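You operate a simulated robot arm through the tools that you are given. There is no shell and no other tool. Be economical: measure what you need, move in short steps, check, and stop when the job is done.

You run a simulated two-armed robot. Do the job below in one go: nothing can be reset, and whatever is moved stays where it is left.

TASK
Fit the blue filter in the vacuum, lock it and clip the head shut.
Fine: hold the filter still while you turn its knob open.
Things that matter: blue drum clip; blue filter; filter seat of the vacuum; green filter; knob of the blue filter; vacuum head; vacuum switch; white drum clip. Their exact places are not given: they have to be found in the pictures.

It is judged by the outcome, as a careful person would: the job done as asked, and still so three seconds after it is handed in. It fails if anything else is knocked over, pushed out of place, dropped, spilled or broken.

THE ROBOT
Two 7-joint arms with two-finger parallel grippers on one trunk, on a base that drives. Base frame: it is fixed to the floor where the robot stands at the start and does not move with it; the origin is under the middle of the robot, x ahead of it, y to its left, z up. Units: m, degrees, N and s.
The left shoulder is at the start at [-0.074, 0.119, 0.865], the right one opposite. With the tool pointing down near the work surface each hand reaches from about 0.18 to 0.6 m from the robot's upright axis, wherever it stands, measured 20 degrees to its own side. Places, roughly: blue drum clip [0.4, 0.6, 0.6]; filter seat of the vacuum [0.7, 0.4, 0.5]; knob of the blue filter [0.5, -0.1, 1]; vacuum head [0.9, 0.4, 0.9]; vacuum switch [1, 0.4, 0.9]; white drum clip [0.4, 0.3, 0.6]. Payload 3.43 kg a hand.
The TCP of each hand is the grasp point between the finger pads, 0.03 m short of the fingertips. In the tool frame z runs along the fingers and y along their closing line. The gripper opens to 0.094 m. The fingers are 0.028 m wide and 0.01 m thick; the gripper's body (0.05 by 0.096 m) begins 0.055 m behind the TCP.
Orientation is that of the tool frame in the base frame, as a unit quaternion [x, y, z, w]. With the fingers straight down and closing along the base's y, the tool's x points along the base's -x, its y along +y and its z along -z.

THE INTERFACE
- The arms move only by the tool apply_moves. It takes "left_motion", "right_motion" or both (then of equal length, played together; a hand with none holds still); each is a list of rows, each a list of 3 entries, a list of its own where there are three numbers: the shift along the tool's x, y, z in m, then the turn, a rotation vector about the tool's x, y, z in degrees, then the gripper command, from -1 (shut) to 1 (fully open), values between in proportion. In form: [[[x, y, z], [ax, ay, az], jaw], ...]. A call has 1 to 10 rows; each row shifts and turns the commanded pose from where the row before left it, along the tool's axes as they then stand. Rows are played at 5 a second. More than 0.05 m and 8.6 degrees between two rows, or a gripper value outside its range, and nothing of the call is played. A pose out of reach is approached as far as the arm can. The call stops where the force on the tool passes 90 N (or 10 N more than at its start, if that is more) or the arm is blocked; 0.2 s more then pass. Each finger travels about 0.153 m/s and halts on what it meets, pressing with about 23 N; the grip force reading is that of the motor and also rises with nothing between the fingers. The clock runs only during rows and for 0.2 s after the last one: add rows that do not move to give the fingers time. The reply holds the time, the measured pose of the TCP, the force on the tool along the base axes, the opening and the grip force, in the units named above and with some noise, with the torque about the TCP (base axes, N m) and any sound that the robot's microphone picked up.
- Cameras (640 x 400 px; columns grow to the right, rows downward): "scene" is now at [0.0366, 0.0058, 1.5774]; the picture's right is [0.07, -1.00, 0.00], its down [-0.71, -0.05, -0.70] and it looks along [0.70, 0.05, -0.71] (base axes); focal length 255 px, centre (320, 200). "left" rides on the left gripper at [0.076, -0.014, -0.102] in its tool frame; the picture's right is [0.18, 0.98, 0.00], its down [-0.75, 0.14, -0.64] and it looks along [-0.63, 0.12, 0.77] (tool axes); focal length 243 px, centre (320, 200). "right" rides on the right gripper at [0.076, 0.014, -0.102] in its tool frame; the picture's right is [-0.18, 0.98, 0.00], its down [-0.75, -0.14, -0.64] and it looks along [-0.63, -0.12, 0.77] (tool axes); focal length 243 px, centre (320, 200).
- grab_frame(camera): a new picture of that camera. No time passes.
- raise_lower(by): slides the trunk up (or, below 0, down) by that many m; the arms and the scene camera ride with it, the base frame stays. It gives what a move gives, with no picture.
- roll_base(legs): drives the robot by 1 to 6 legs, each [ahead, left, turn to the left] in m, m and degrees, along the robot's own axes; the way and the turn of a leg run together, so that a leg with both is an arc; at most 1.5 m and 180 degrees a leg. The arms and the cameras ride along, it lands a little off, and it stops where it bumps. It gives what a move gives.
- head_to(pan, tilt): turns the head with the scene camera to pan (to the left, within 143 degrees either way) and tilt (down, from -29 to 69), counted from straight ahead of the robot. It gives what a move gives.
- locate(camera, pixels): for up to 12 pixels [column, row] of the newest picture of that camera ("zoom" is the newest enlarged one), the place [x, y, z] in the base frame of the surface seen there, good to about 0.003 m. No time passes.
- inspect(camera, box): a new picture of the part [left, top, right, bottom] of that camera's present view, enlarged. No time passes.
- job_done(): hands the job in; it is judged then, once.

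Work in short steps. Measure before you move; look again where a grasp or a placing could have gone wrong, and mend it. You have 80 turns and 70 pictures in all, those below and enlarged ones among them. Open the grippers and draw the arms clear of the work before you hand the job in, unless the task says otherwise; then end with one line.

The tools are called after "Call:" by a JSON object that holds its "name" and its "arguments". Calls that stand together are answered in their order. apply_moves: Moves the arms, as the interface text tells. Its arguments: {"type":"object","properties":{"left_motion":{"type":"array","items":{"type":"array"}},"right_motion":{"type":"array","items":{"type":"array"}}},"required":[]} The other tools are called the same way: raise_lower (by) slides the trunk up or down; roll_base (legs) drives the base; head_to (pan, tilt) turns the head that bears the scene camera; grab_frame (camera) takes a picture; locate (camera, pixels) gives the place of the surface under pixels of a picture; inspect (camera, box) takes an enlarged picture of a part of a camera's view; job_done () hands the job in.

At the start:

```text
clock: 0.0
left_tool_pos: [0.3014, 0.2017, 1.2253]
left_ee_rot: [0.0, 1.0, 0.0, 0.001]
left_ft_force: [-0.3, -1.1, -0.1]
left_moment: [-0.03, -0.02, 0.0]
left_finger_gap: 0.094
left_grasp_force: 0.0
right_tool_pos: [0.2927, -0.0522, 1.2592]
right_ee_rot: [0.0, 1.0, -0.001, -0.001]
right_ft_force: [-0.2, 0.1, 0.5]
right_moment: [0.02, 0.04, -0.02]
right_finger_gap: 0.094
right_grasp_force: 0.0
trunk travel left (down, up): [-0.288, 0.048]
robot x, y, heading: [-0.0033, 0.0016, 0.0]
head pan, tilt: [4.1, 45.5]
```

scene: 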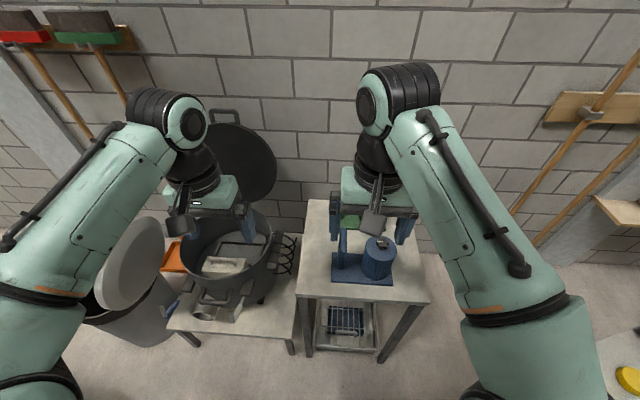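
right: 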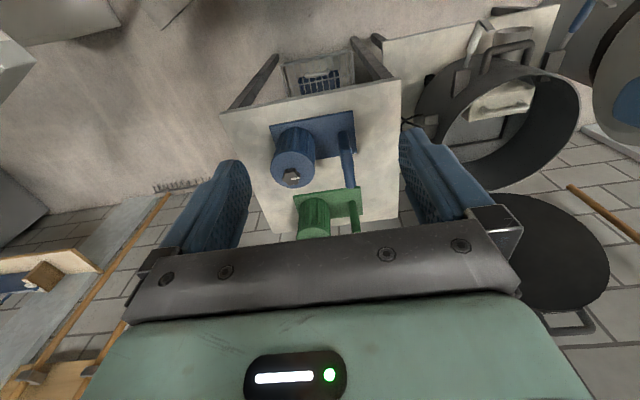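
left: 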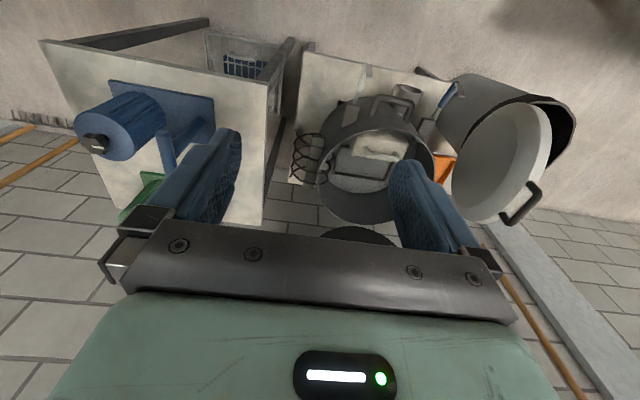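

The scene shows the blue filter on a stand at about (378,258) and the vacuum drum at about (225,255). I'll enlarge both.

Call:
{"name": "inspect", "arguments": {"camera": "scene", "box": [290, 190, 440, 300]}}

Call:
{"name": "inspect", "arguments": {"camera": "scene", "box": [150, 100, 310, 350]}}

Call:
{"name": "inspect", "arguments": {"camera": "left", "box": [280, 50, 480, 230]}}

Call:
{"name": "inspect", "arguments": {"camera": "right", "box": [220, 80, 400, 240]}}

```text
3.64 times, centred on (365, 245) of scene
```

zoom: 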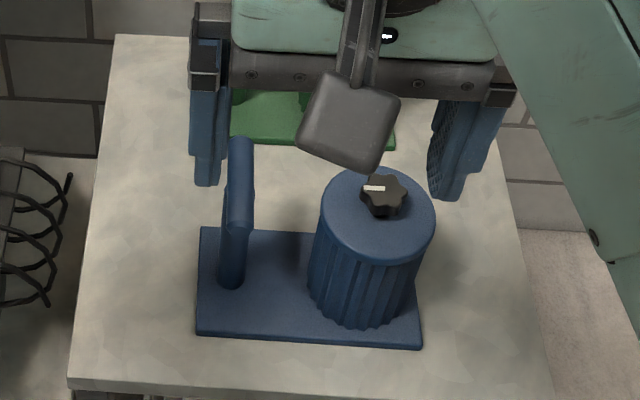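

```text
1.60 times, centred on (230, 225) of scene
```

zoom: 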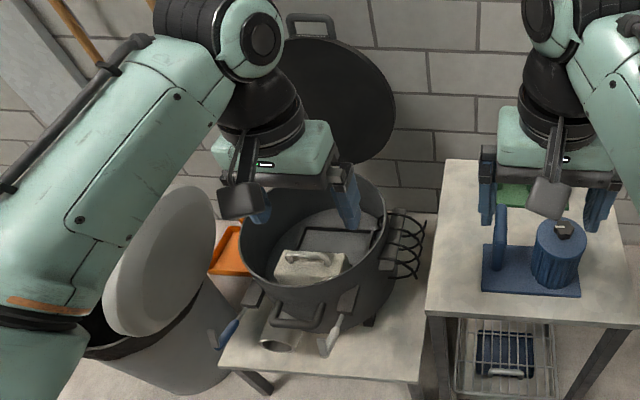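

```text
2.22 times, centred on (380, 140) of left
```

zoom: 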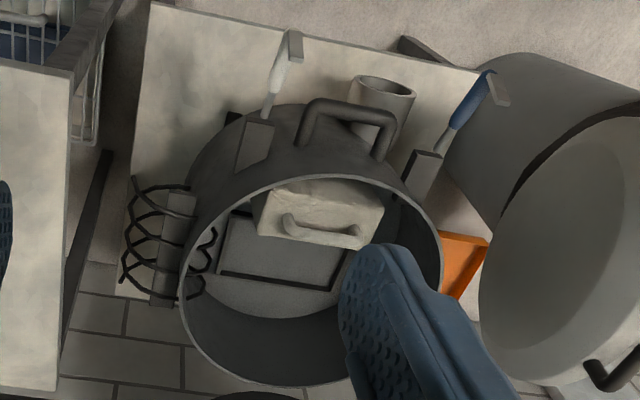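

```text
2.50 times, centred on (310, 160) of right
```

zoom: 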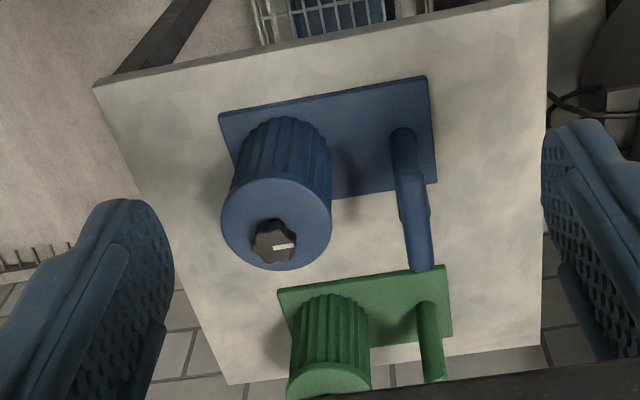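

I'll get precise places of the filter, knob and seat from the current views.

Call:
{"name": "locate", "arguments": {"camera": "zoom", "pixels": [[285, 247], [265, 250], [325, 235], [222, 120], [427, 78], [432, 180], [418, 268], [405, 185], [402, 130], [340, 380], [150, 100], [345, 200]]}}

Call:
{"name": "locate", "arguments": {"camera": "scene", "pixels": [[225, 265], [235, 240], [205, 298], [234, 308], [172, 305], [265, 240], [240, 150], [225, 115], [290, 300], [185, 265], [200, 315], [250, 250]]}}

Call:
{"name": "locate", "arguments": {"camera": "left", "pixels": [[405, 75], [403, 65], [412, 90], [450, 92], [430, 120], [472, 125], [365, 165], [340, 180], [395, 160], [380, 145], [352, 70], [385, 100]]}}

```text
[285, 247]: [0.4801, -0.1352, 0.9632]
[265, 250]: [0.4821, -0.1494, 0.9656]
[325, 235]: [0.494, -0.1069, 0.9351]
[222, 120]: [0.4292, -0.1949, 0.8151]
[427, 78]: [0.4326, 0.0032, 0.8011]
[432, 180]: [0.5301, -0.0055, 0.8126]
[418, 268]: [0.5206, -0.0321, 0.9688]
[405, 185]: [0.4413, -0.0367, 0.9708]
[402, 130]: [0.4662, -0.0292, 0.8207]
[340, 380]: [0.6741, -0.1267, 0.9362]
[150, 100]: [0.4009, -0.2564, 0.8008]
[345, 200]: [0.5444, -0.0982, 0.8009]
```

```text
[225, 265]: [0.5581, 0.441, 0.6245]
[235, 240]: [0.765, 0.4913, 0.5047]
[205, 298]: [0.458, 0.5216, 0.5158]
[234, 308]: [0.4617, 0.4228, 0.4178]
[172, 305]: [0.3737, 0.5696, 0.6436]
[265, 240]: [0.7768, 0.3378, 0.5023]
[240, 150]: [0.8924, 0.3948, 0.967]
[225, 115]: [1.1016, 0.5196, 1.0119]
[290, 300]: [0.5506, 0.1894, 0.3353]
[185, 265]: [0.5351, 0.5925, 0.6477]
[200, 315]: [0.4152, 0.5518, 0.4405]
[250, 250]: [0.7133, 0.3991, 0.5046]
```

```text
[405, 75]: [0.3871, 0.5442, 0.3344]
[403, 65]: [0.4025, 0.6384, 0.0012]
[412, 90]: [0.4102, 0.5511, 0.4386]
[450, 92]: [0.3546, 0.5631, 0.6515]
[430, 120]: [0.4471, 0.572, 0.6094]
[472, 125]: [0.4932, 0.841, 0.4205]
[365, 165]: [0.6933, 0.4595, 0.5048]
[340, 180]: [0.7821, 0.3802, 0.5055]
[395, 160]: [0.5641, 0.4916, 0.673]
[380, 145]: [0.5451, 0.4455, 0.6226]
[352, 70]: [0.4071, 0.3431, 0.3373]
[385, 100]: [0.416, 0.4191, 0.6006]
```

The left camera has the best view into the drum, but a finger covers it. I'll shift the left hand toward +y by 0.2 m and ahead a bit to see the seat.

Call:
{"name": "apply_moves", "arguments": {"left_motion": [[[0, 0.04, 0], [0, 0, 0], 1], [[-0.02, 0.04, 0], [0, 0, 0], 1], [[-0.03, 0.04, 0], [0, 0, 0], 1], [[-0.03, 0.04, 0], [0, 0, 0], 1], [[-0.03, 0.04, 0], [0, 0, 0], 1]]}}

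Call:
{"name": "inspect", "arguments": {"camera": "left", "box": [160, 20, 480, 220]}}

Call:
{"name": "grab_frame", "arguments": {"camera": "scene"}}

```text
clock: 1.2
left_tool_pos: [0.3647, 0.3506, 1.2207]
left_ee_rot: [0.002, 1.0, -0.002, 0.001]
left_ft_force: [0.2, 0.0, -0.4]
left_moment: [-0.02, 0.0, 0.03]
left_finger_gap: 0.0939
left_grasp_force: 0.1
left hand out of reach, approached as far as the arm can: row 4, 5
right_tool_pos: [0.2919, -0.0511, 1.2594]
right_ee_rot: [0.0, 1.0, 0.0, 0.001]
right_ft_force: [0.8, -0.3, 0.2]
right_moment: [-0.02, 0.01, -0.03]
right_finger_gap: 0.0939
right_grasp_force: 0.0
trunk travel left (down, up): [-0.288, 0.048]
robot x, y, heading: [-0.0019, -0.0004, -0.1]
head pan, tilt: [4.1, 45.5]
```

```text
2.00 times, centred on (320, 120) of left
```

zoom: 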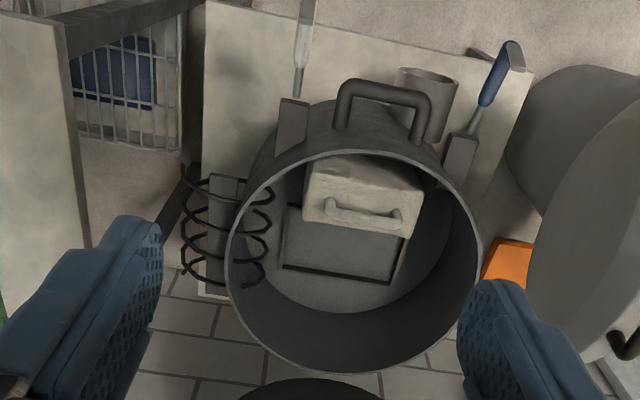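

```text
61 pictures are left
```

scene: 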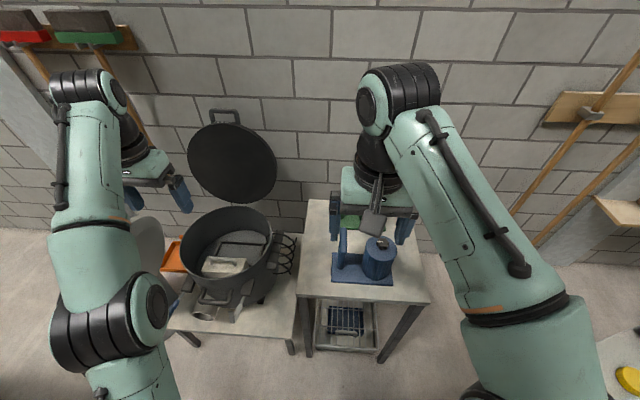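

The seat is a rim-bordered rectangle in the drum floor, with a dusty white box in front of it. I'll measure its outline and the box.

Call:
{"name": "locate", "arguments": {"camera": "zoom", "pixels": [[290, 208], [284, 266], [388, 282], [405, 240], [300, 218], [415, 208], [305, 180], [313, 222], [415, 185], [330, 212], [400, 216], [340, 245]]}}

Call:
{"name": "inspect", "arguments": {"camera": "left", "box": [270, 80, 400, 200]}}

Call:
{"name": "inspect", "arguments": {"camera": "scene", "box": [170, 190, 310, 340]}}

```text
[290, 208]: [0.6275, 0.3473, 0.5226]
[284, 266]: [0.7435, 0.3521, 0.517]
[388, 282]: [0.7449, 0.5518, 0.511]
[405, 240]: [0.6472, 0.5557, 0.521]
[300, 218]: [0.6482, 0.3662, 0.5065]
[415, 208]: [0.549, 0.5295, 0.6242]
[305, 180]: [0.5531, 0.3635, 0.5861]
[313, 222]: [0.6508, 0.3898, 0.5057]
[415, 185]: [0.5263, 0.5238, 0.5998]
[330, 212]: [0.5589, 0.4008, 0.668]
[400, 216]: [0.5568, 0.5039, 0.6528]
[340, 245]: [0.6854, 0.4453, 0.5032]
```

```text
3.33 times, centred on (335, 140) of left
```

zoom: 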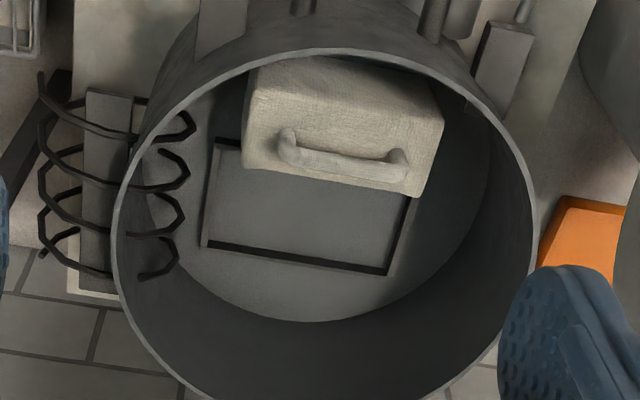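

```text
2.67 times, centred on (240, 265) of scene
```

zoom: 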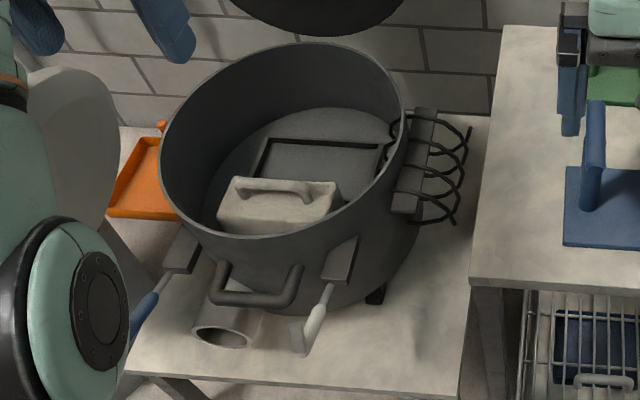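

Next I measure the box corners, the drum rim, the seat rim and the clips in the last enlarged view.

Call:
{"name": "locate", "arguments": {"camera": "zoom", "pixels": [[234, 180], [334, 186], [222, 205], [335, 205], [262, 190], [255, 172], [375, 172], [265, 142], [380, 148], [325, 165], [285, 45], [285, 232]]}}

Call:
{"name": "locate", "arguments": {"camera": "zoom", "pixels": [[165, 130], [402, 130], [350, 250], [330, 272], [320, 300], [310, 340], [190, 250], [165, 285], [140, 310], [255, 300], [218, 335], [300, 210]]}}

```text
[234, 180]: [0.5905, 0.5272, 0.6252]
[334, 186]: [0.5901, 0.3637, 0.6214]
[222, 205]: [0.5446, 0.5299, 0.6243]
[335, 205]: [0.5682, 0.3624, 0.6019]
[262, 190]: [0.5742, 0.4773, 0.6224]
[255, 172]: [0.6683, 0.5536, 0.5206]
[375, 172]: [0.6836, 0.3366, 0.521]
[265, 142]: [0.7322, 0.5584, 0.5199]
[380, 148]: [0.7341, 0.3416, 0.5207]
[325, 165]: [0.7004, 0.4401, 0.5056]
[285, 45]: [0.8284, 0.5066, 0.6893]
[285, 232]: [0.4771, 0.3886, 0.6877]
```

```text
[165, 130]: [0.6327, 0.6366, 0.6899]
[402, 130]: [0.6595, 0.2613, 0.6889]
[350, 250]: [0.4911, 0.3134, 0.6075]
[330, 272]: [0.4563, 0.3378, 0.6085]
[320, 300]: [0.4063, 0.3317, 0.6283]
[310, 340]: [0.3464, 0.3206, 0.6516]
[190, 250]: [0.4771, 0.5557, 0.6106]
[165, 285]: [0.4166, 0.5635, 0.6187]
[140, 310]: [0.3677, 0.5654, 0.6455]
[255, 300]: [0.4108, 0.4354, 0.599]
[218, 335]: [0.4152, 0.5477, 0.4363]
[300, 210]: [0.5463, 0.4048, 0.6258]
```

Seat: rim x≈0.62–0.745, y≈0.337–0.558, floor z 0.505, drum rim z 0.69, and the box in front of it (x 0.54–0.595) seems to be clear of it. I'll drive the base 0.1 m right so that both hands reach the filter well, then look at it closely.

Call:
{"name": "roll_base", "arguments": {"legs": [[0, -0.1, 0]]}}

Call:
{"name": "inspect", "arguments": {"camera": "right", "box": [200, 60, 420, 240]}}

```text
clock: 2.8
left_tool_pos: [0.3653, 0.2464, 1.2214]
left_ee_rot: [0.0, 1.0, -0.001, -0.001]
left_ft_force: [-0.2, 0.2, -0.4]
left_moment: [0.01, 0.0, 0.03]
left_finger_gap: 0.094
left_grasp_force: 0.0
right_tool_pos: [0.2933, -0.1554, 1.2581]
right_ee_rot: [0.001, 1.0, 0.0, 0.001]
right_ft_force: [0.3, -0.8, -0.3]
right_moment: [0.0, 0.04, 0.0]
right_finger_gap: 0.094
right_grasp_force: 0.1
trunk travel left (down, up): [-0.288, 0.048]
robot x, y, heading: [0.0011, -0.1068, 0.1]
head pan, tilt: [4.1, 45.5]
```

```text
2.22 times, centred on (310, 150) of right
```

zoom: 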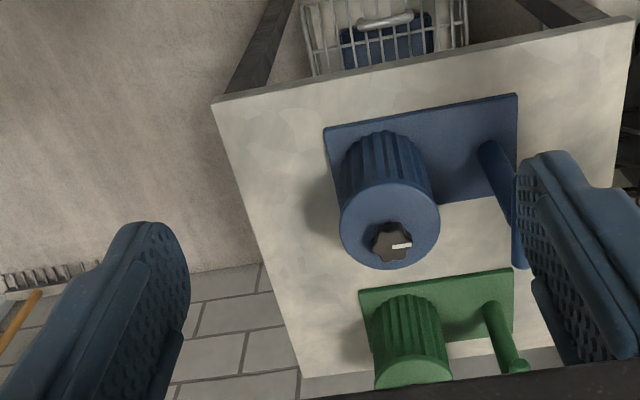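

I'll move the right hand 0.15 m right to make room and bring the left hand over the handle bar for a look.

Call:
{"name": "apply_moves", "arguments": {"right_motion": [[[0, -0.05, 0], [0, 0, 0], 1], [[0, -0.05, 0], [0, 0, 0], 1], [[0, -0.05, 0], [0, 0, 0], 1], [[0, 0, 0], [0, 0, 0], 1], [[0, 0, 0], [0, 0, 0], 1], [[0, 0, 0], [0, 0, 0], 1], [[0, 0, 0], [0, 0, 0], 1]], "left_motion": [[[0, 0, 0.01], [0, 0, 0], 1], [[0, -0.04, 0.01], [0, 0, 0], 1], [[0, -0.048, 0.01], [0, 0, 0], 1], [[0, -0.048, 0.01], [0, 0, 0], 1], [[0, -0.048, 0.01], [0, 0, 0], 1], [[0, -0.048, 0.01], [0, 0, 0], 1], [[0, -0.044, 0.01], [0, 0, 0], 1]]}}

Call:
{"name": "inspect", "arguments": {"camera": "left", "box": [200, 20, 440, 220]}}

```text
clock: 4.4
left_tool_pos: [0.3667, -0.0325, 1.1512]
left_ee_rot: [0.0, 1.0, 0.0, 0.0]
left_ft_force: [-0.1, -0.2, 0.0]
left_moment: [-0.01, -0.01, -0.01]
left_finger_gap: 0.094
left_grasp_force: 0.1
right_tool_pos: [0.2925, -0.3035, 1.261]
right_ee_rot: [0.001, 1.0, 0.001, 0.0]
right_ft_force: [0.5, 1.2, -0.1]
right_moment: [0.03, 0.02, -0.01]
right_finger_gap: 0.0942
right_grasp_force: 0.1
trunk travel left (down, up): [-0.288, 0.048]
robot x, y, heading: [-0.0012, -0.1047, 0.0]
head pan, tilt: [4.1, 45.5]
```

```text
2.00 times, centred on (320, 120) of left
```

zoom: 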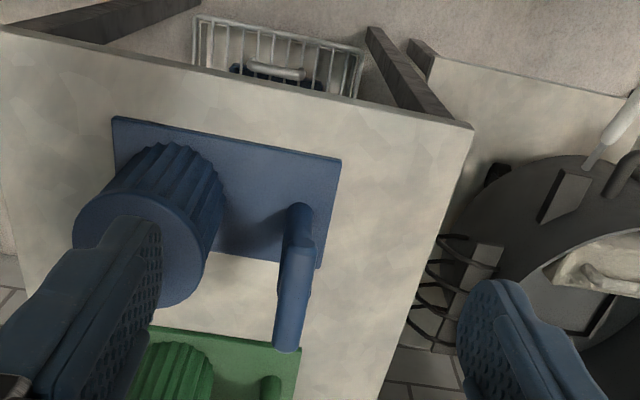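

The handle reads as a slim post (base at (298,212)) with a bar on top running to (288,345). I'll measure them and the plate corners.

Call:
{"name": "locate", "arguments": {"camera": "zoom", "pixels": [[298, 215], [297, 250], [293, 280], [290, 310], [288, 340], [283, 280], [305, 290], [338, 162], [115, 120], [316, 266], [160, 180], [170, 285]]}}

Call:
{"name": "grab_frame", "arguments": {"camera": "right"}}

Call:
{"name": "inspect", "arguments": {"camera": "scene", "box": [300, 190, 440, 300]}}

```text
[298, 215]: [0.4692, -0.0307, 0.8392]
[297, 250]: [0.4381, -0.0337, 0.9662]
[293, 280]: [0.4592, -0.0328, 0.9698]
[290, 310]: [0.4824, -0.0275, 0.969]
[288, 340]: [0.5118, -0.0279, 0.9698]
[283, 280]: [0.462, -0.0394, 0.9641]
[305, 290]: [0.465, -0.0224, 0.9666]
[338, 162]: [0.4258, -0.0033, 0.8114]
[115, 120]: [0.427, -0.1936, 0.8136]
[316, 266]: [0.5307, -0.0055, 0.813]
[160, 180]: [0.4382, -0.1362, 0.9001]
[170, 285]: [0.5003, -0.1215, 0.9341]
```

```text
56 pictures are left
```

right: 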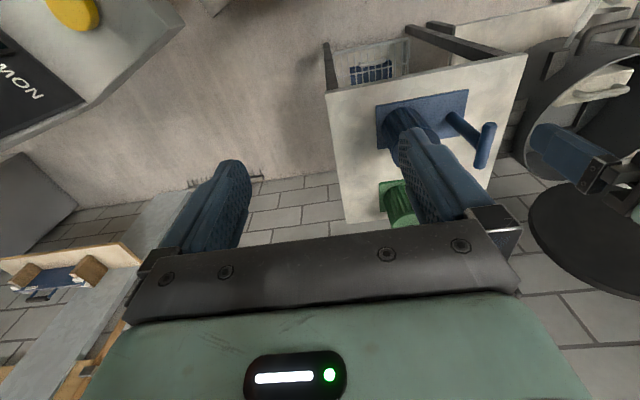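

```text
3.64 times, centred on (370, 245) of scene
```

zoom: 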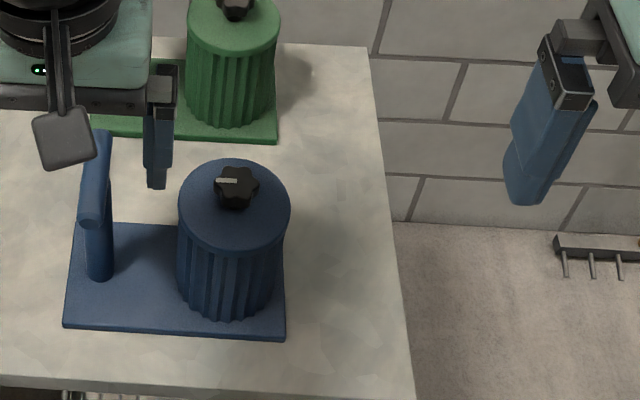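

Bar: y≈-0.031, x 0.435–0.525, top z 0.97, post at x≈0.477; knob at about (0.481,-0.142). I bring the left hand over the handle with a half-open gripper, stopping above it.

Call:
{"name": "apply_moves", "arguments": {"left_motion": [[[-0.037, 0, 0.04], [0, 0, 0], 0.1], [[-0.037, 0.001, 0.04], [0, 0, 0], 0.1], [[-0.036, 0, 0.04], [0, 0, 0], 0.1], [[0, 0, 0], [0, 0, 0], 0.1]]}}

Call:
{"name": "grab_frame", "arguments": {"camera": "left"}}

```text
refused: row 1 steps farther than a row can; nothing moved
```

```text
54 pictures are left
```

left: 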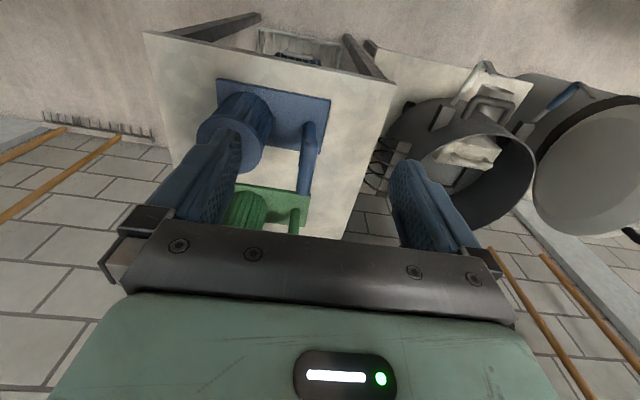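

The step limit is on the total length, so I repeat it in smaller steps.

Call:
{"name": "apply_moves", "arguments": {"left_motion": [[[-0.028, 0, 0.03], [0, 0, 0], 0.1], [[-0.028, 0, 0.03], [0, 0, 0], 0.1], [[-0.028, 0, 0.03], [0, 0, 0], 0.1], [[-0.026, 0.001, 0.03], [0, 0, 0], 0.1], [[0, 0, 0], [0, 0, 0], 0.1]]}}

Call:
{"name": "grab_frame", "arguments": {"camera": "left"}}

```text
clock: 5.6
left_tool_pos: [0.4716, -0.0287, 1.0308]
left_ee_rot: [0.0, 1.0, -0.001, 0.0]
left_ft_force: [0.2, -0.2, 0.6]
left_moment: [0.01, 0.01, 0.02]
left_finger_gap: 0.0518
left_grasp_force: 0.0
right_tool_pos: [0.2906, -0.3021, 1.2615]
right_ee_rot: [0.002, 1.0, 0.001, 0.001]
right_ft_force: [-0.1, -0.7, 0.0]
right_moment: [0.0, -0.01, 0.01]
right_finger_gap: 0.0939
right_grasp_force: 0.0
trunk travel left (down, up): [-0.288, 0.048]
robot x, y, heading: [-0.0024, -0.1038, -0.3]
head pan, tilt: [4.1, 45.5]
```

```text
53 pictures are left
```

left: 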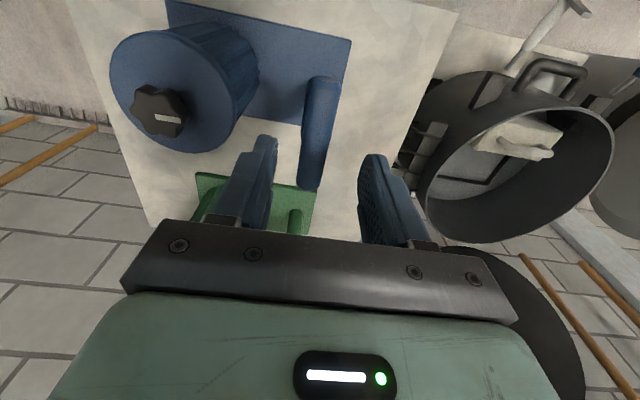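

The bar (320,130) lies between the fingers. I measure the knob and cylinder top from here and then lower over the bar.

Call:
{"name": "locate", "arguments": {"camera": "left", "pixels": [[150, 100], [170, 118], [135, 105], [183, 125], [160, 95], [160, 135], [120, 70], [225, 105], [180, 150], [320, 90], [310, 180], [322, 60]]}}

Call:
{"name": "apply_moves", "arguments": {"left_motion": [[[-0.005, -0.002, 0.03], [0, 0, 0], 0.1], [[0, 0, 0.03], [0, 0, 0], 0.1], [[0, 0, 0.03], [0, 0, 0], 0.1], [[0, 0, 0.003], [0, 0, 0], 0.1]]}}

```text
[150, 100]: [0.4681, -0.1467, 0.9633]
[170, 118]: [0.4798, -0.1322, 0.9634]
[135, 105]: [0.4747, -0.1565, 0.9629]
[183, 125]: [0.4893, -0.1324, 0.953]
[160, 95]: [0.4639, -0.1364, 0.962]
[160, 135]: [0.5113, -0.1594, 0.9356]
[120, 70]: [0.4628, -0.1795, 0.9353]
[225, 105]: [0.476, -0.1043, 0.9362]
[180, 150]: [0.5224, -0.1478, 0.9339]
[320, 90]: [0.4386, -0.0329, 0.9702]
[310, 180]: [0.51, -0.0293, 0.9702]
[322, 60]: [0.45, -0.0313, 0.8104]
```

```text
clock: 6.6
left_tool_pos: [0.4789, -0.0295, 0.9361]
left_ee_rot: [0.0, 1.0, -0.001, 0.0]
left_ft_force: [0.7, 0.1, 0.0]
left_moment: [-0.01, 0.01, -0.02]
left_finger_gap: 0.0519
left_grasp_force: 0.1
right_tool_pos: [0.2921, -0.3031, 1.2611]
right_ee_rot: [0.001, 1.0, 0.0, 0.0]
right_ft_force: [-0.3, 0.0, -0.4]
right_moment: [-0.01, 0.02, 0.03]
right_finger_gap: 0.094
right_grasp_force: 0.1
trunk travel left (down, up): [-0.288, 0.048]
robot x, y, heading: [-0.001, -0.1041, -0.2]
head pan, tilt: [4.1, 45.5]
```

Now I close the left gripper on the handle.

Call:
{"name": "apply_moves", "arguments": {"left_motion": [[[0, 0, 0], [0, 0, 0], -0.4], [[0, 0, 0], [0, 0, 0], -1], [[0, 0, 0], [0, 0, 0], -1]]}}

Call:
{"name": "inspect", "arguments": {"camera": "scene", "box": [290, 180, 450, 300]}}

```text
clock: 7.4
left_tool_pos: [0.4801, -0.0297, 0.9364]
left_ee_rot: [0.001, 1.0, 0.0, 0.0]
left_ft_force: [0.4, -0.7, 0.5]
left_moment: [-0.02, -0.17, 0.0]
left_finger_gap: 0.0262
left_grasp_force: 22.7
right_tool_pos: [0.292, -0.3027, 1.2614]
right_ee_rot: [0.0, 1.0, 0.0, 0.001]
right_ft_force: [-0.1, 0.1, 0.3]
right_moment: [0.04, 0.01, 0.0]
right_finger_gap: 0.0943
right_grasp_force: 0.1
trunk travel left (down, up): [-0.288, 0.048]
robot x, y, heading: [-0.004, -0.1017, -0.2]
head pan, tilt: [4.1, 45.5]
```

```text
3.33 times, centred on (370, 240) of scene
```

zoom: 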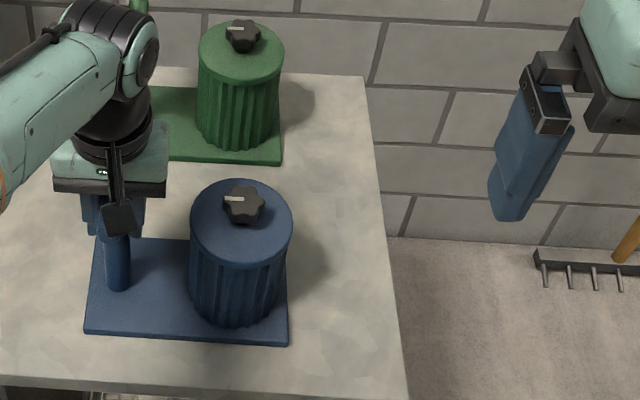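

The handle is gripped (gap 0.026, 23 N). I turn the right hand to yaw −60° (its camera side away from the left hand) while lowering to z≈1.10.

Call:
{"name": "apply_moves", "arguments": {"right_motion": [[[0, 0, 0.022], [0, 0, -8.57], 0.3], [[0, 0, 0.022], [0, 0, -8.57], 0.3], [[0, 0, 0.022], [0, 0, -8.57], 0.3], [[0, 0, 0.022], [0, 0, -8.57], 0.3], [[0, 0, 0.022], [0, 0, -8.57], 0.3], [[0, 0, 0.022], [0, 0, -8.57], 0.3], [[0, 0, 0.022], [0, 0, -8.57], 0.3], [[0, 0, 0], [0, 0, 0], 0.3]]}}

```text
clock: 9.2
left_tool_pos: [0.4799, -0.03, 0.9375]
left_ee_rot: [0.0, 1.0, -0.001, 0.0]
left_ft_force: [-0.3, -0.6, 0.3]
left_moment: [0.03, 0.06, -0.02]
left_finger_gap: 0.0264
left_grasp_force: 22.8
right_tool_pos: [0.2938, -0.303, 1.105]
right_ee_rot: [-0.5, 0.866, 0.0, 0.001]
right_ft_force: [-0.2, 0.3, 0.5]
right_moment: [0.01, 0.02, -0.01]
right_finger_gap: 0.0612
right_grasp_force: 0.0
trunk travel left (down, up): [-0.288, 0.048]
robot x, y, heading: [-0.0015, -0.1052, -0.2]
head pan, tilt: [4.1, 45.5]
```

Yaw is right. I move above the knob at (0.479,-0.145), z 1.08.

Call:
{"name": "apply_moves", "arguments": {"right_motion": [[[-0.0383, -0.0137, 0.004], [0, 0, 0], 0.3], [[-0.0383, -0.0137, 0.004], [0, 0, 0], 0.3], [[-0.0383, -0.0137, 0.004], [0, 0, 0], 0.3], [[-0.0383, -0.0137, 0.004], [0, 0, 0], 0.3], [[-0.0383, -0.0137, 0.004], [0, 0, 0], 0.3], [[-0.0383, -0.0137, 0.004], [0, 0, 0], 0.3], [[0, 0, 0], [0, 0, 0], 0.3]]}}

Call:
{"name": "grab_frame", "arguments": {"camera": "right"}}

```text
clock: 10.8
left_tool_pos: [0.4801, -0.0306, 0.937]
left_ee_rot: [0.0, 1.0, 0.0, -0.001]
left_ft_force: [-0.4, 0.5, 0.6]
left_moment: [-0.03, 0.13, 0.06]
left_finger_gap: 0.0265
left_grasp_force: 23.0
right_tool_pos: [0.4788, -0.1472, 1.0799]
right_ee_rot: [-0.499, 0.867, 0.001, 0.001]
right_ft_force: [0.6, 0.5, -1.2]
right_moment: [0.03, 0.01, -0.03]
right_finger_gap: 0.061
right_grasp_force: 0.0
trunk travel left (down, up): [-0.288, 0.048]
robot x, y, heading: [0.0003, -0.1061, -0.2]
head pan, tilt: [4.1, 45.5]
```

```text
51 pictures are left
```

right: 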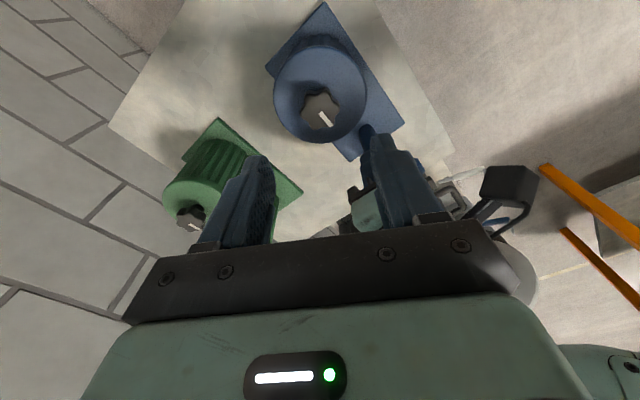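

The knob shows at (322,112) between the fingers; I enlarge it to see marks and measure its centre.

Call:
{"name": "inspect", "arguments": {"camera": "right", "box": [260, 30, 380, 160]}}

Call:
{"name": "locate", "arguments": {"camera": "right", "pixels": [[303, 110], [338, 106], [318, 96], [326, 125], [320, 110]]}}

```text
3.08 times, centred on (320, 95) of right
```

zoom: 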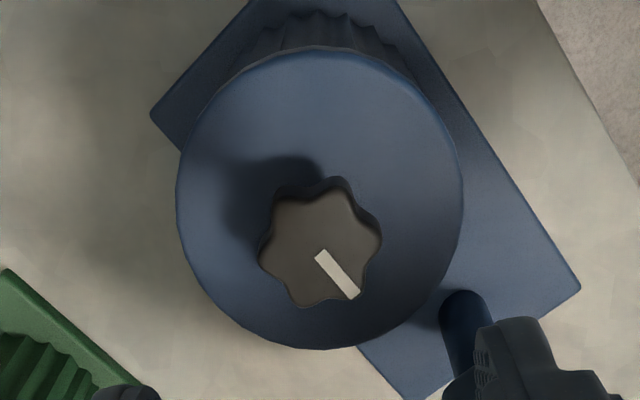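

```text
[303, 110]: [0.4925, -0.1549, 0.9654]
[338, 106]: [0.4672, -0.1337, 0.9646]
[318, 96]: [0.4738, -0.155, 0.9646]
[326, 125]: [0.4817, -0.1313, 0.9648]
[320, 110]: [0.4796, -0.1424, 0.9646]
```

Knob centre ≈ (0.480,-0.1435), top z 0.9646, pointer toward +y (handle). I centre, lower to TCP z≈0.969 and close.

Call:
{"name": "apply_moves", "arguments": {"right_motion": [[[-0.0035, 0.001, 0.03], [0, 0, 0], 0.3], [[0, 0, 0.03], [0, 0, 0], 0.3], [[0, 0, 0.03], [0, 0, 0], 0.3], [[0, 0, 0.019], [0, 0, 0], 0.3], [[0, 0, 0], [0, 0, 0], -0.3], [[0, 0, 0], [0, 0, 0], -1], [[0, 0, 0], [0, 0, 0], -1]]}}

Call:
{"name": "inspect", "arguments": {"camera": "scene", "box": [290, 180, 450, 300]}}

```text
clock: 12.4
left_tool_pos: [0.4792, -0.0306, 0.936]
left_ee_rot: [0.0, 1.0, -0.001, 0.0]
left_ft_force: [4.2, -1.2, 0.0]
left_moment: [0.09, 0.17, 0.38]
left_finger_gap: 0.0262
left_grasp_force: 22.6
right_tool_pos: [0.4822, -0.1442, 0.9695]
right_ee_rot: [-0.5, 0.866, 0.0, 0.0]
right_ft_force: [-5.2, 0.5, -0.1]
right_moment: [0.09, 0.21, 0.16]
right_finger_gap: 0.0369
right_grasp_force: 22.6
trunk travel left (down, up): [-0.288, 0.048]
robot x, y, heading: [-0.0012, -0.1004, 0.0]
head pan, tilt: [4.1, 45.5]
```

```text
3.33 times, centred on (370, 240) of scene
```

zoom: 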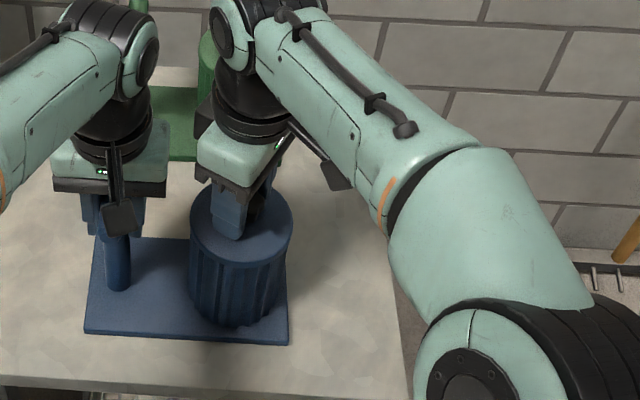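

The knob is gripped (gap 0.037). I try counter-clockwise (tool −z) by 16° and watch torques.

Call:
{"name": "apply_moves", "arguments": {"right_motion": [[[0, 0, 0], [0, 0, -5], -1], [[0, 0, 0], [0, 0, -5], -1], [[0, 0, 0], [0, 0, -6], -1], [[0, 0, 0], [0, 0, 0], -1]]}}

```text
clock: 13.4
left_tool_pos: [0.4802, -0.03, 0.938]
left_ee_rot: [0.0, 1.0, 0.0, 0.0]
left_ft_force: [-2.4, 0.9, 6.4]
left_moment: [-0.25, -0.08, -0.32]
left_finger_gap: 0.0264
left_grasp_force: 23.6
right_tool_pos: [0.4812, -0.1438, 0.971]
right_ee_rot: [-0.616, 0.788, -0.001, 0.0]
right_ft_force: [3.4, -0.7, -4.8]
right_moment: [-0.52, 0.01, -0.03]
right_finger_gap: 0.037
right_grasp_force: 23.1
trunk travel left (down, up): [-0.288, 0.048]
robot x, y, heading: [-0.0001, -0.1034, 0.0]
head pan, tilt: [4.1, 45.5]
```

It turns with little torque, so I continue counter-clockwise another 50°.

Call:
{"name": "apply_moves", "arguments": {"right_motion": [[[0, 0, 0], [0, 0, -8], -1], [[0, 0, 0], [0, 0, -8], -1], [[0, 0, 0], [0, 0, -8], -1], [[0, 0, 0], [0, 0, -8], -1], [[0, 0, 0], [0, 0, -8], -1], [[0, 0, 0], [0, 0, -8], -1], [[0, 0, 0], [0, 0, 0], -1]]}}

```text
clock: 15.0
left_tool_pos: [0.4801, -0.0289, 0.9369]
left_ee_rot: [-0.001, 1.0, -0.002, -0.001]
left_ft_force: [-1.5, 3.1, 8.2]
left_moment: [-0.96, 0.04, -0.21]
left_finger_gap: 0.0264
left_grasp_force: 22.5
right_tool_pos: [0.4802, -0.1432, 0.9719]
right_ee_rot: [0.883, -0.469, 0.001, 0.0]
right_ft_force: [1.9, -2.9, -4.9]
right_moment: [0.11, 0.06, 0.01]
right_finger_gap: 0.0368
right_grasp_force: 23.6
trunk travel left (down, up): [-0.288, 0.048]
robot x, y, heading: [0.0002, -0.1043, -0.1]
head pan, tilt: [4.1, 45.5]
```

No stop yet at 64°. I continue to about 90°.

Call:
{"name": "apply_moves", "arguments": {"right_motion": [[[0, 0, 0], [0, 0, -8], -1], [[0, 0, 0], [0, 0, -8], -1], [[0, 0, 0], [0, 0, -8], -1], [[0, 0, 0], [0, 0, -4], -1], [[0, 0, 0], [0, 0, 0], -1]]}}

```text
clock: 16.2
left_tool_pos: [0.4808, -0.0292, 0.9369]
left_ee_rot: [0.0, 1.0, 0.0, 0.0]
left_ft_force: [1.1, 5.3, 6.3]
left_moment: [-0.79, -0.09, 0.08]
left_finger_gap: 0.0264
left_grasp_force: 23.1
right_tool_pos: [0.4806, -0.1443, 0.9722]
right_ee_rot: [0.97, -0.242, 0.0, 0.001]
right_ft_force: [0.7, -5.6, -4.0]
right_moment: [0.11, 0.14, -0.15]
right_finger_gap: 0.0369
right_grasp_force: 23.2
trunk travel left (down, up): [-0.288, 0.048]
robot x, y, heading: [-0.0018, -0.105, -0.0]
head pan, tilt: [4.1, 45.5]
```

Now 92° with slight torque rising; I probe 12° more for a stop.

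Call:
{"name": "apply_moves", "arguments": {"right_motion": [[[0, 0, 0], [0, 0, -4], -1], [[0, 0, 0], [0, 0, -4], -1], [[0, 0, 0], [0, 0, -4], -1], [[0, 0, 0], [0, 0, 0], -1]]}}

```text
clock: 17.2
left_tool_pos: [0.4801, -0.03, 0.9372]
left_ee_rot: [0.001, 1.0, 0.0, 0.0]
left_ft_force: [3.5, 4.0, 2.6]
left_moment: [-0.31, -0.13, 0.58]
left_finger_gap: 0.0263
left_grasp_force: 23.1
right_tool_pos: [0.479, -0.1442, 0.9726]
right_ee_rot: [0.99, -0.139, 0.0, 0.0]
right_ft_force: [-3.6, -4.5, -0.3]
right_moment: [0.02, 0.18, -0.25]
right_finger_gap: 0.0371
right_grasp_force: 23.1
trunk travel left (down, up): [-0.288, 0.048]
robot x, y, heading: [-0.0005, -0.0997, -0.0]
head pan, tilt: [4.1, 45.5]
```

Torque has risen to 0.25–0.5 N m, likely a stop near 90°. I release the knob, raise the right hand and look.

Call:
{"name": "apply_moves", "arguments": {"right_motion": [[[0, 0, 0], [0, 0, 0], 0.3], [[0, 0, 0], [0, 0, 0], 0.3], [[0, 0, -0.04], [0, 0, 0], 0.3], [[0, 0, -0.04], [0, 0, 0], 0.3], [[0, 0, -0.04], [0, 0, 0], 0.3]]}}

Call:
{"name": "inspect", "arguments": {"camera": "right", "box": [220, 20, 420, 170]}}

```text
clock: 18.4
left_tool_pos: [0.4795, -0.0296, 0.9365]
left_ee_rot: [0.0, 1.0, -0.001, -0.001]
left_ft_force: [-0.6, 0.1, -0.1]
left_moment: [-0.1, 0.21, -0.07]
left_finger_gap: 0.0262
left_grasp_force: 23.0
right_tool_pos: [0.4804, -0.1405, 1.0935]
right_ee_rot: [0.99, -0.141, 0.0, 0.001]
right_ft_force: [0.0, 0.1, -0.6]
right_moment: [0.0, -0.01, -0.04]
right_finger_gap: 0.0613
right_grasp_force: 0.0
trunk travel left (down, up): [-0.288, 0.048]
robot x, y, heading: [0.0012, -0.1045, -0.3]
head pan, tilt: [4.1, 45.5]
```

```text
2.67 times, centred on (320, 95) of right
```

zoom: 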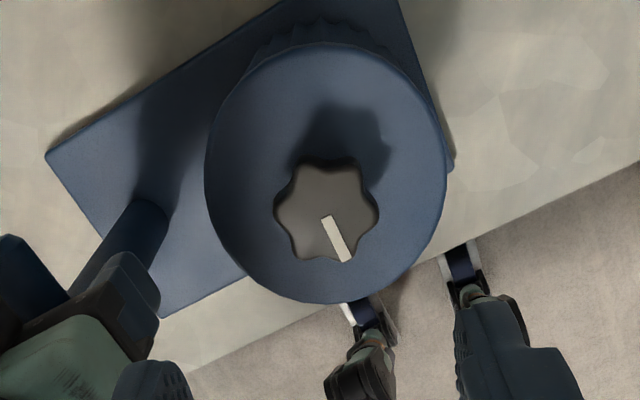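

The pointer now faces −x, square to the plate: the knob is open by 90°. I move the right hand away and lift the filter 0.04 m with the left to test the hold.

Call:
{"name": "apply_moves", "arguments": {"right_motion": [[[0, 0.04, -0.02], [0, 0, 0], 0.3], [[0, 0.04, -0.02], [0, 0, 0], 0.3], [[0, 0.04, -0.02], [0, 0, 0], 0.3], [[0, 0.03, -0.02], [0, 0, 0], 0.3], [[0, 0, 0], [0, 0, 0], 0.3]], "left_motion": [[[0, 0, 0], [0, 0, 0], -1], [[0, 0, -0.005], [0, 0, 0], -1], [[0, 0, -0.015], [0, 0, 0], -1], [[0, 0, -0.02], [0, 0, 0], -1], [[0, 0, 0], [0, 0, 0], -1]]}}

Call:
{"name": "inspect", "arguments": {"camera": "scene", "box": [280, 170, 460, 310]}}

```text
clock: 19.6
left_tool_pos: [0.4816, -0.0292, 0.9765]
left_ee_rot: [0.001, 1.0, -0.001, 0.0]
left_ft_force: [0.0, 0.1, -0.3]
left_moment: [-0.03, -0.21, -0.02]
left_finger_gap: 0.0253
left_grasp_force: 23.4
right_tool_pos: [0.4353, -0.2879, 1.1735]
right_ee_rot: [0.99, -0.14, 0.0, 0.0]
right_ft_force: [0.6, -0.3, 0.2]
right_moment: [-0.02, -0.03, -0.01]
right_finger_gap: 0.0611
right_grasp_force: 0.1
trunk travel left (down, up): [-0.288, 0.048]
robot x, y, heading: [-0.0011, -0.102, -0.1]
head pan, tilt: [4.1, 45.5]
```

```text
2.86 times, centred on (370, 240) of scene
```

zoom: 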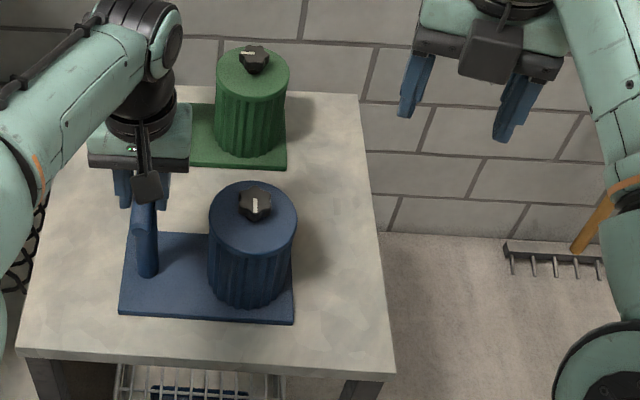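

No weight reads in the left hand and the gap changed; I check whether the plate actually rose.

Call:
{"name": "locate", "arguments": {"camera": "zoom", "pixels": [[125, 305], [290, 316], [180, 260], [230, 215], [254, 205], [270, 235], [144, 225], [145, 270]]}}

Call:
{"name": "grab_frame", "arguments": {"camera": "left"}}

```text
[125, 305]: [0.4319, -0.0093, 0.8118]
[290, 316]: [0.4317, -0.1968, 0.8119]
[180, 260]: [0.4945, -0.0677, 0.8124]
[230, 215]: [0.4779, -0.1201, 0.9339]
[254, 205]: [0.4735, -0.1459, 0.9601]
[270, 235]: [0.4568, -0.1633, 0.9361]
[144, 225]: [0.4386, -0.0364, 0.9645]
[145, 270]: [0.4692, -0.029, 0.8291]
```

```text
46 pictures are left
```

left: 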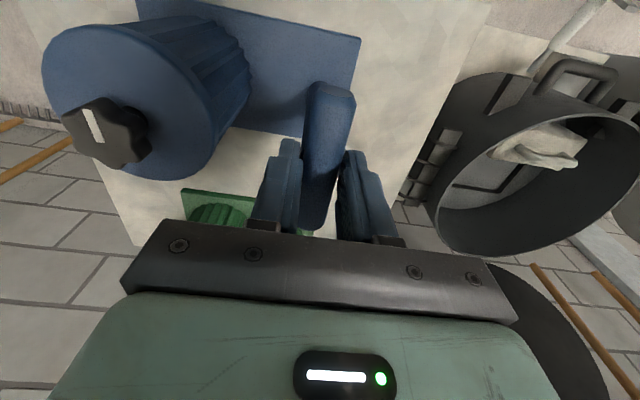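

The plate is still at z 0.812: the fingers slid up the bar. I regrip lower and lift by only a few mm to read the load at which it slips.

Call:
{"name": "apply_moves", "arguments": {"left_motion": [[[0, 0, 0], [0, 0, 0], 0.1], [[0, 0, 0.025], [0, 0, 0], 0.1], [[0, 0, 0], [0, 0, 0], -1], [[0, 0, 0], [0, 0, 0], -1], [[0, 0, 0], [0, 0, 0], -1], [[0, 0, -0.003], [0, 0, 0], -1]]}}

Call:
{"name": "apply_moves", "arguments": {"left_motion": [[[0, 0, -0.004], [0, 0, 0], -1]]}}

Call:
{"name": "apply_moves", "arguments": {"left_motion": [[[0, 0, -0.004], [0, 0, 0], -1]]}}

```text
clock: 21.0
left_tool_pos: [0.4828, -0.0305, 0.9534]
left_ee_rot: [0.001, 1.0, 0.0, -0.001]
left_ft_force: [0.3, 0.2, -0.3]
left_moment: [0.46, -0.02, 0.01]
left_finger_gap: 0.0263
left_grasp_force: 23.3
right_tool_pos: [0.4368, -0.2879, 1.174]
right_ee_rot: [0.99, -0.141, 0.0, -0.001]
right_ft_force: [-0.6, 0.6, 0.4]
right_moment: [0.0, -0.01, 0.02]
right_finger_gap: 0.061
right_grasp_force: 0.1
trunk travel left (down, up): [-0.288, 0.048]
robot x, y, heading: [0.0013, -0.1032, 0.1]
head pan, tilt: [4.1, 45.5]
```

```text
clock: 21.4
left_tool_pos: [0.4803, -0.0297, 0.9597]
left_ee_rot: [-0.001, 1.0, -0.002, 0.0]
left_ft_force: [0.0, 1.0, -5.3]
left_moment: [0.44, 0.0, -0.05]
left_finger_gap: 0.0261
left_grasp_force: 23.3
right_tool_pos: [0.4358, -0.287, 1.1736]
right_ee_rot: [0.99, -0.139, 0.0, 0.0]
right_ft_force: [0.2, -0.1, 0.5]
right_moment: [-0.03, -0.02, -0.03]
right_finger_gap: 0.0609
right_grasp_force: 0.1
trunk travel left (down, up): [-0.288, 0.048]
robot x, y, heading: [0.0008, -0.1013, -0.0]
head pan, tilt: [4.1, 45.5]
```

```text
clock: 21.8
left_tool_pos: [0.4801, -0.03, 0.9618]
left_ee_rot: [0.0, 1.0, -0.001, -0.001]
left_ft_force: [-0.7, -0.4, -4.8]
left_moment: [0.48, 0.01, 0.0]
left_finger_gap: 0.0262
left_grasp_force: 22.6
right_tool_pos: [0.4361, -0.2856, 1.1738]
right_ee_rot: [0.99, -0.139, 0.0, 0.001]
right_ft_force: [0.3, -0.6, 0.5]
right_moment: [-0.01, 0.02, 0.0]
right_finger_gap: 0.0608
right_grasp_force: 0.0
trunk travel left (down, up): [-0.288, 0.048]
robot x, y, heading: [-0.0022, -0.1001, 0.0]
head pan, tilt: [4.1, 45.5]
```

Now a steady ~5 N load. I check the plate's height at both ends.

Call:
{"name": "inspect", "arguments": {"camera": "scene", "box": [280, 170, 460, 310]}}

Call:
{"name": "locate", "arguments": {"camera": "zoom", "pixels": [[127, 303], [290, 314], [180, 260], [230, 215], [270, 235], [144, 225], [145, 270], [128, 308], [285, 320], [133, 240]]}}

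```text
2.86 times, centred on (370, 240) of scene
```

zoom: 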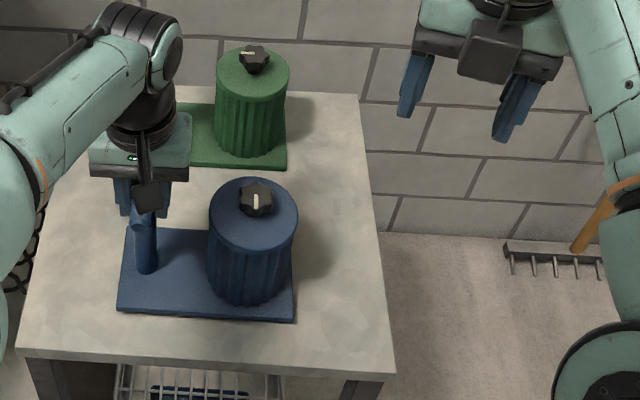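

```text
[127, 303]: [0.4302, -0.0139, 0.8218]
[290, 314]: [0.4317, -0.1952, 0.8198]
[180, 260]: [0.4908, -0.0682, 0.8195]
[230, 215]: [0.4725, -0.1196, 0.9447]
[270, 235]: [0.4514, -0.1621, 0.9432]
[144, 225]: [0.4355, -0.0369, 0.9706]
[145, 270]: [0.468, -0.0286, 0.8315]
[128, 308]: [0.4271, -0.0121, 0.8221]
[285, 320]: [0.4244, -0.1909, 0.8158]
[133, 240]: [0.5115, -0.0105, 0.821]
```

The whole filter is up about 9 mm, level, with ~5 N weight — the slow lift with the bar near the TCP works. I continue slowly.

Call:
{"name": "apply_moves", "arguments": {"left_motion": [[[0, 0, -0.005], [0, 0, 0], -1], [[0, 0, -0.006], [0, 0, 0], -1], [[0, 0, -0.008], [0, 0, 0], -1], [[0, 0, -0.008], [0, 0, 0], -1], [[0, 0, -0.008], [0, 0, 0], -1], [[0, 0, -0.008], [0, 0, 0], -1], [[0, 0, -0.006], [0, 0, 0], -1], [[0, 0, 0], [0, 0, 0], -1]]}}

Call:
{"name": "inspect", "arguments": {"camera": "scene", "box": [280, 170, 460, 310]}}

Call:
{"name": "locate", "arguments": {"camera": "zoom", "pixels": [[127, 303], [287, 312], [180, 260], [230, 215], [270, 235], [200, 300]]}}

```text
clock: 23.6
left_tool_pos: [0.4805, -0.0304, 1.012]
left_ee_rot: [0.0, 1.0, -0.002, 0.0]
left_ft_force: [0.3, 0.0, -4.2]
left_moment: [0.44, -0.02, -0.03]
left_finger_gap: 0.0261
left_grasp_force: 22.9
right_tool_pos: [0.4372, -0.2852, 1.1731]
right_ee_rot: [0.99, -0.14, 0.0, 0.0]
right_ft_force: [0.4, 0.5, 0.1]
right_moment: [-0.01, -0.03, -0.01]
right_finger_gap: 0.0611
right_grasp_force: 0.1
trunk travel left (down, up): [-0.288, 0.048]
robot x, y, heading: [-0.0005, -0.1019, 0.0]
head pan, tilt: [4.1, 45.5]
```

```text
2.86 times, centred on (370, 240) of scene
```

zoom: 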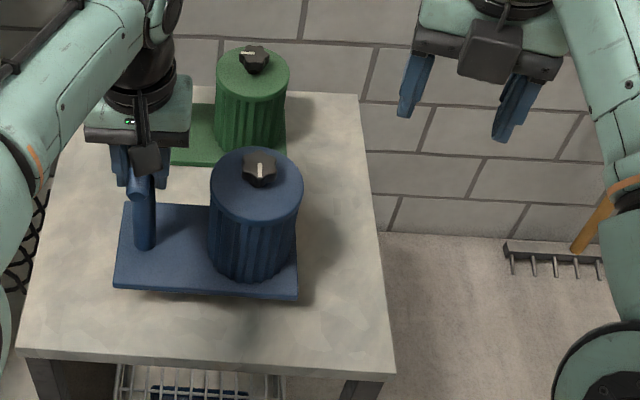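

```text
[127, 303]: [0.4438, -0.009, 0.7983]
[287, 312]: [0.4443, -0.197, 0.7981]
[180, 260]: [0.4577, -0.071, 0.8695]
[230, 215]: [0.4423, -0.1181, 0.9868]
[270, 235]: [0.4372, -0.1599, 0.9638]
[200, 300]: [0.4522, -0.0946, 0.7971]
```

Filter is up and level (plate bottom = TCP z − 0.153). Before driving toward the vacuum I look down at the robot's base and the bench edge.

Call:
{"name": "head_to", "arguments": {"pan": 30, "tilt": 65}}

Call:
{"name": "grab_frame", "arguments": {"camera": "scene"}}

```text
clock: 24.5
left_tool_pos: [0.4807, -0.0301, 1.0133]
left_ee_rot: [0.0, 1.0, -0.001, 0.0]
left_ft_force: [0.4, 0.0, -4.7]
left_moment: [0.42, -0.01, -0.03]
left_finger_gap: 0.0264
left_grasp_force: 23.0
right_tool_pos: [0.4352, -0.2863, 1.173]
right_ee_rot: [0.99, -0.14, 0.0, 0.001]
right_ft_force: [0.2, 0.2, -0.1]
right_moment: [-0.02, 0.04, 0.02]
right_finger_gap: 0.0611
right_grasp_force: 0.1
trunk travel left (down, up): [-0.288, 0.048]
robot x, y, heading: [-0.0042, -0.1003, -0.1]
head pan, tilt: [30.0, 65.0]
```

```text
43 pictures are left
```

scene: 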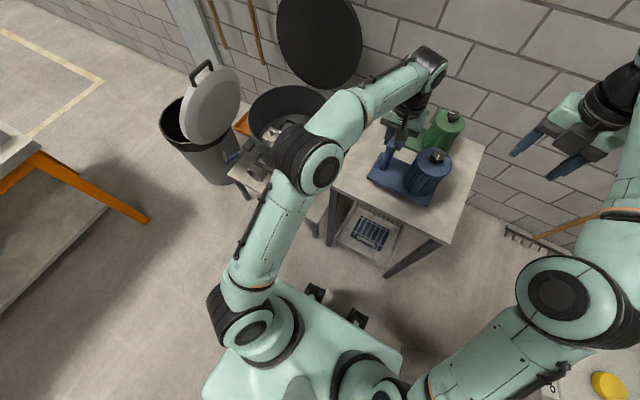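

I measure the robot's front edge, the bench edge and the bin.

Call:
{"name": "locate", "arguments": {"camera": "scene", "pixels": [[315, 292], [355, 318], [275, 285], [395, 350], [232, 172], [318, 212], [320, 235], [212, 160], [190, 180], [235, 95], [390, 275], [205, 68]]}}

```text
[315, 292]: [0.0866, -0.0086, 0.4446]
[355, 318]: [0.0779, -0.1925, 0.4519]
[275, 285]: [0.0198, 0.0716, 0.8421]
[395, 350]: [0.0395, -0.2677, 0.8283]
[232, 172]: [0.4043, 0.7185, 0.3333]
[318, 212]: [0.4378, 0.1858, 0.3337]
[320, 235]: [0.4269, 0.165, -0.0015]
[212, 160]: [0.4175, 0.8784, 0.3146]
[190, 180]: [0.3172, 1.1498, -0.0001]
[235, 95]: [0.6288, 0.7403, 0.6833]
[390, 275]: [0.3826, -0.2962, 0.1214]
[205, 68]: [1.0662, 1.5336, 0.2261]
```

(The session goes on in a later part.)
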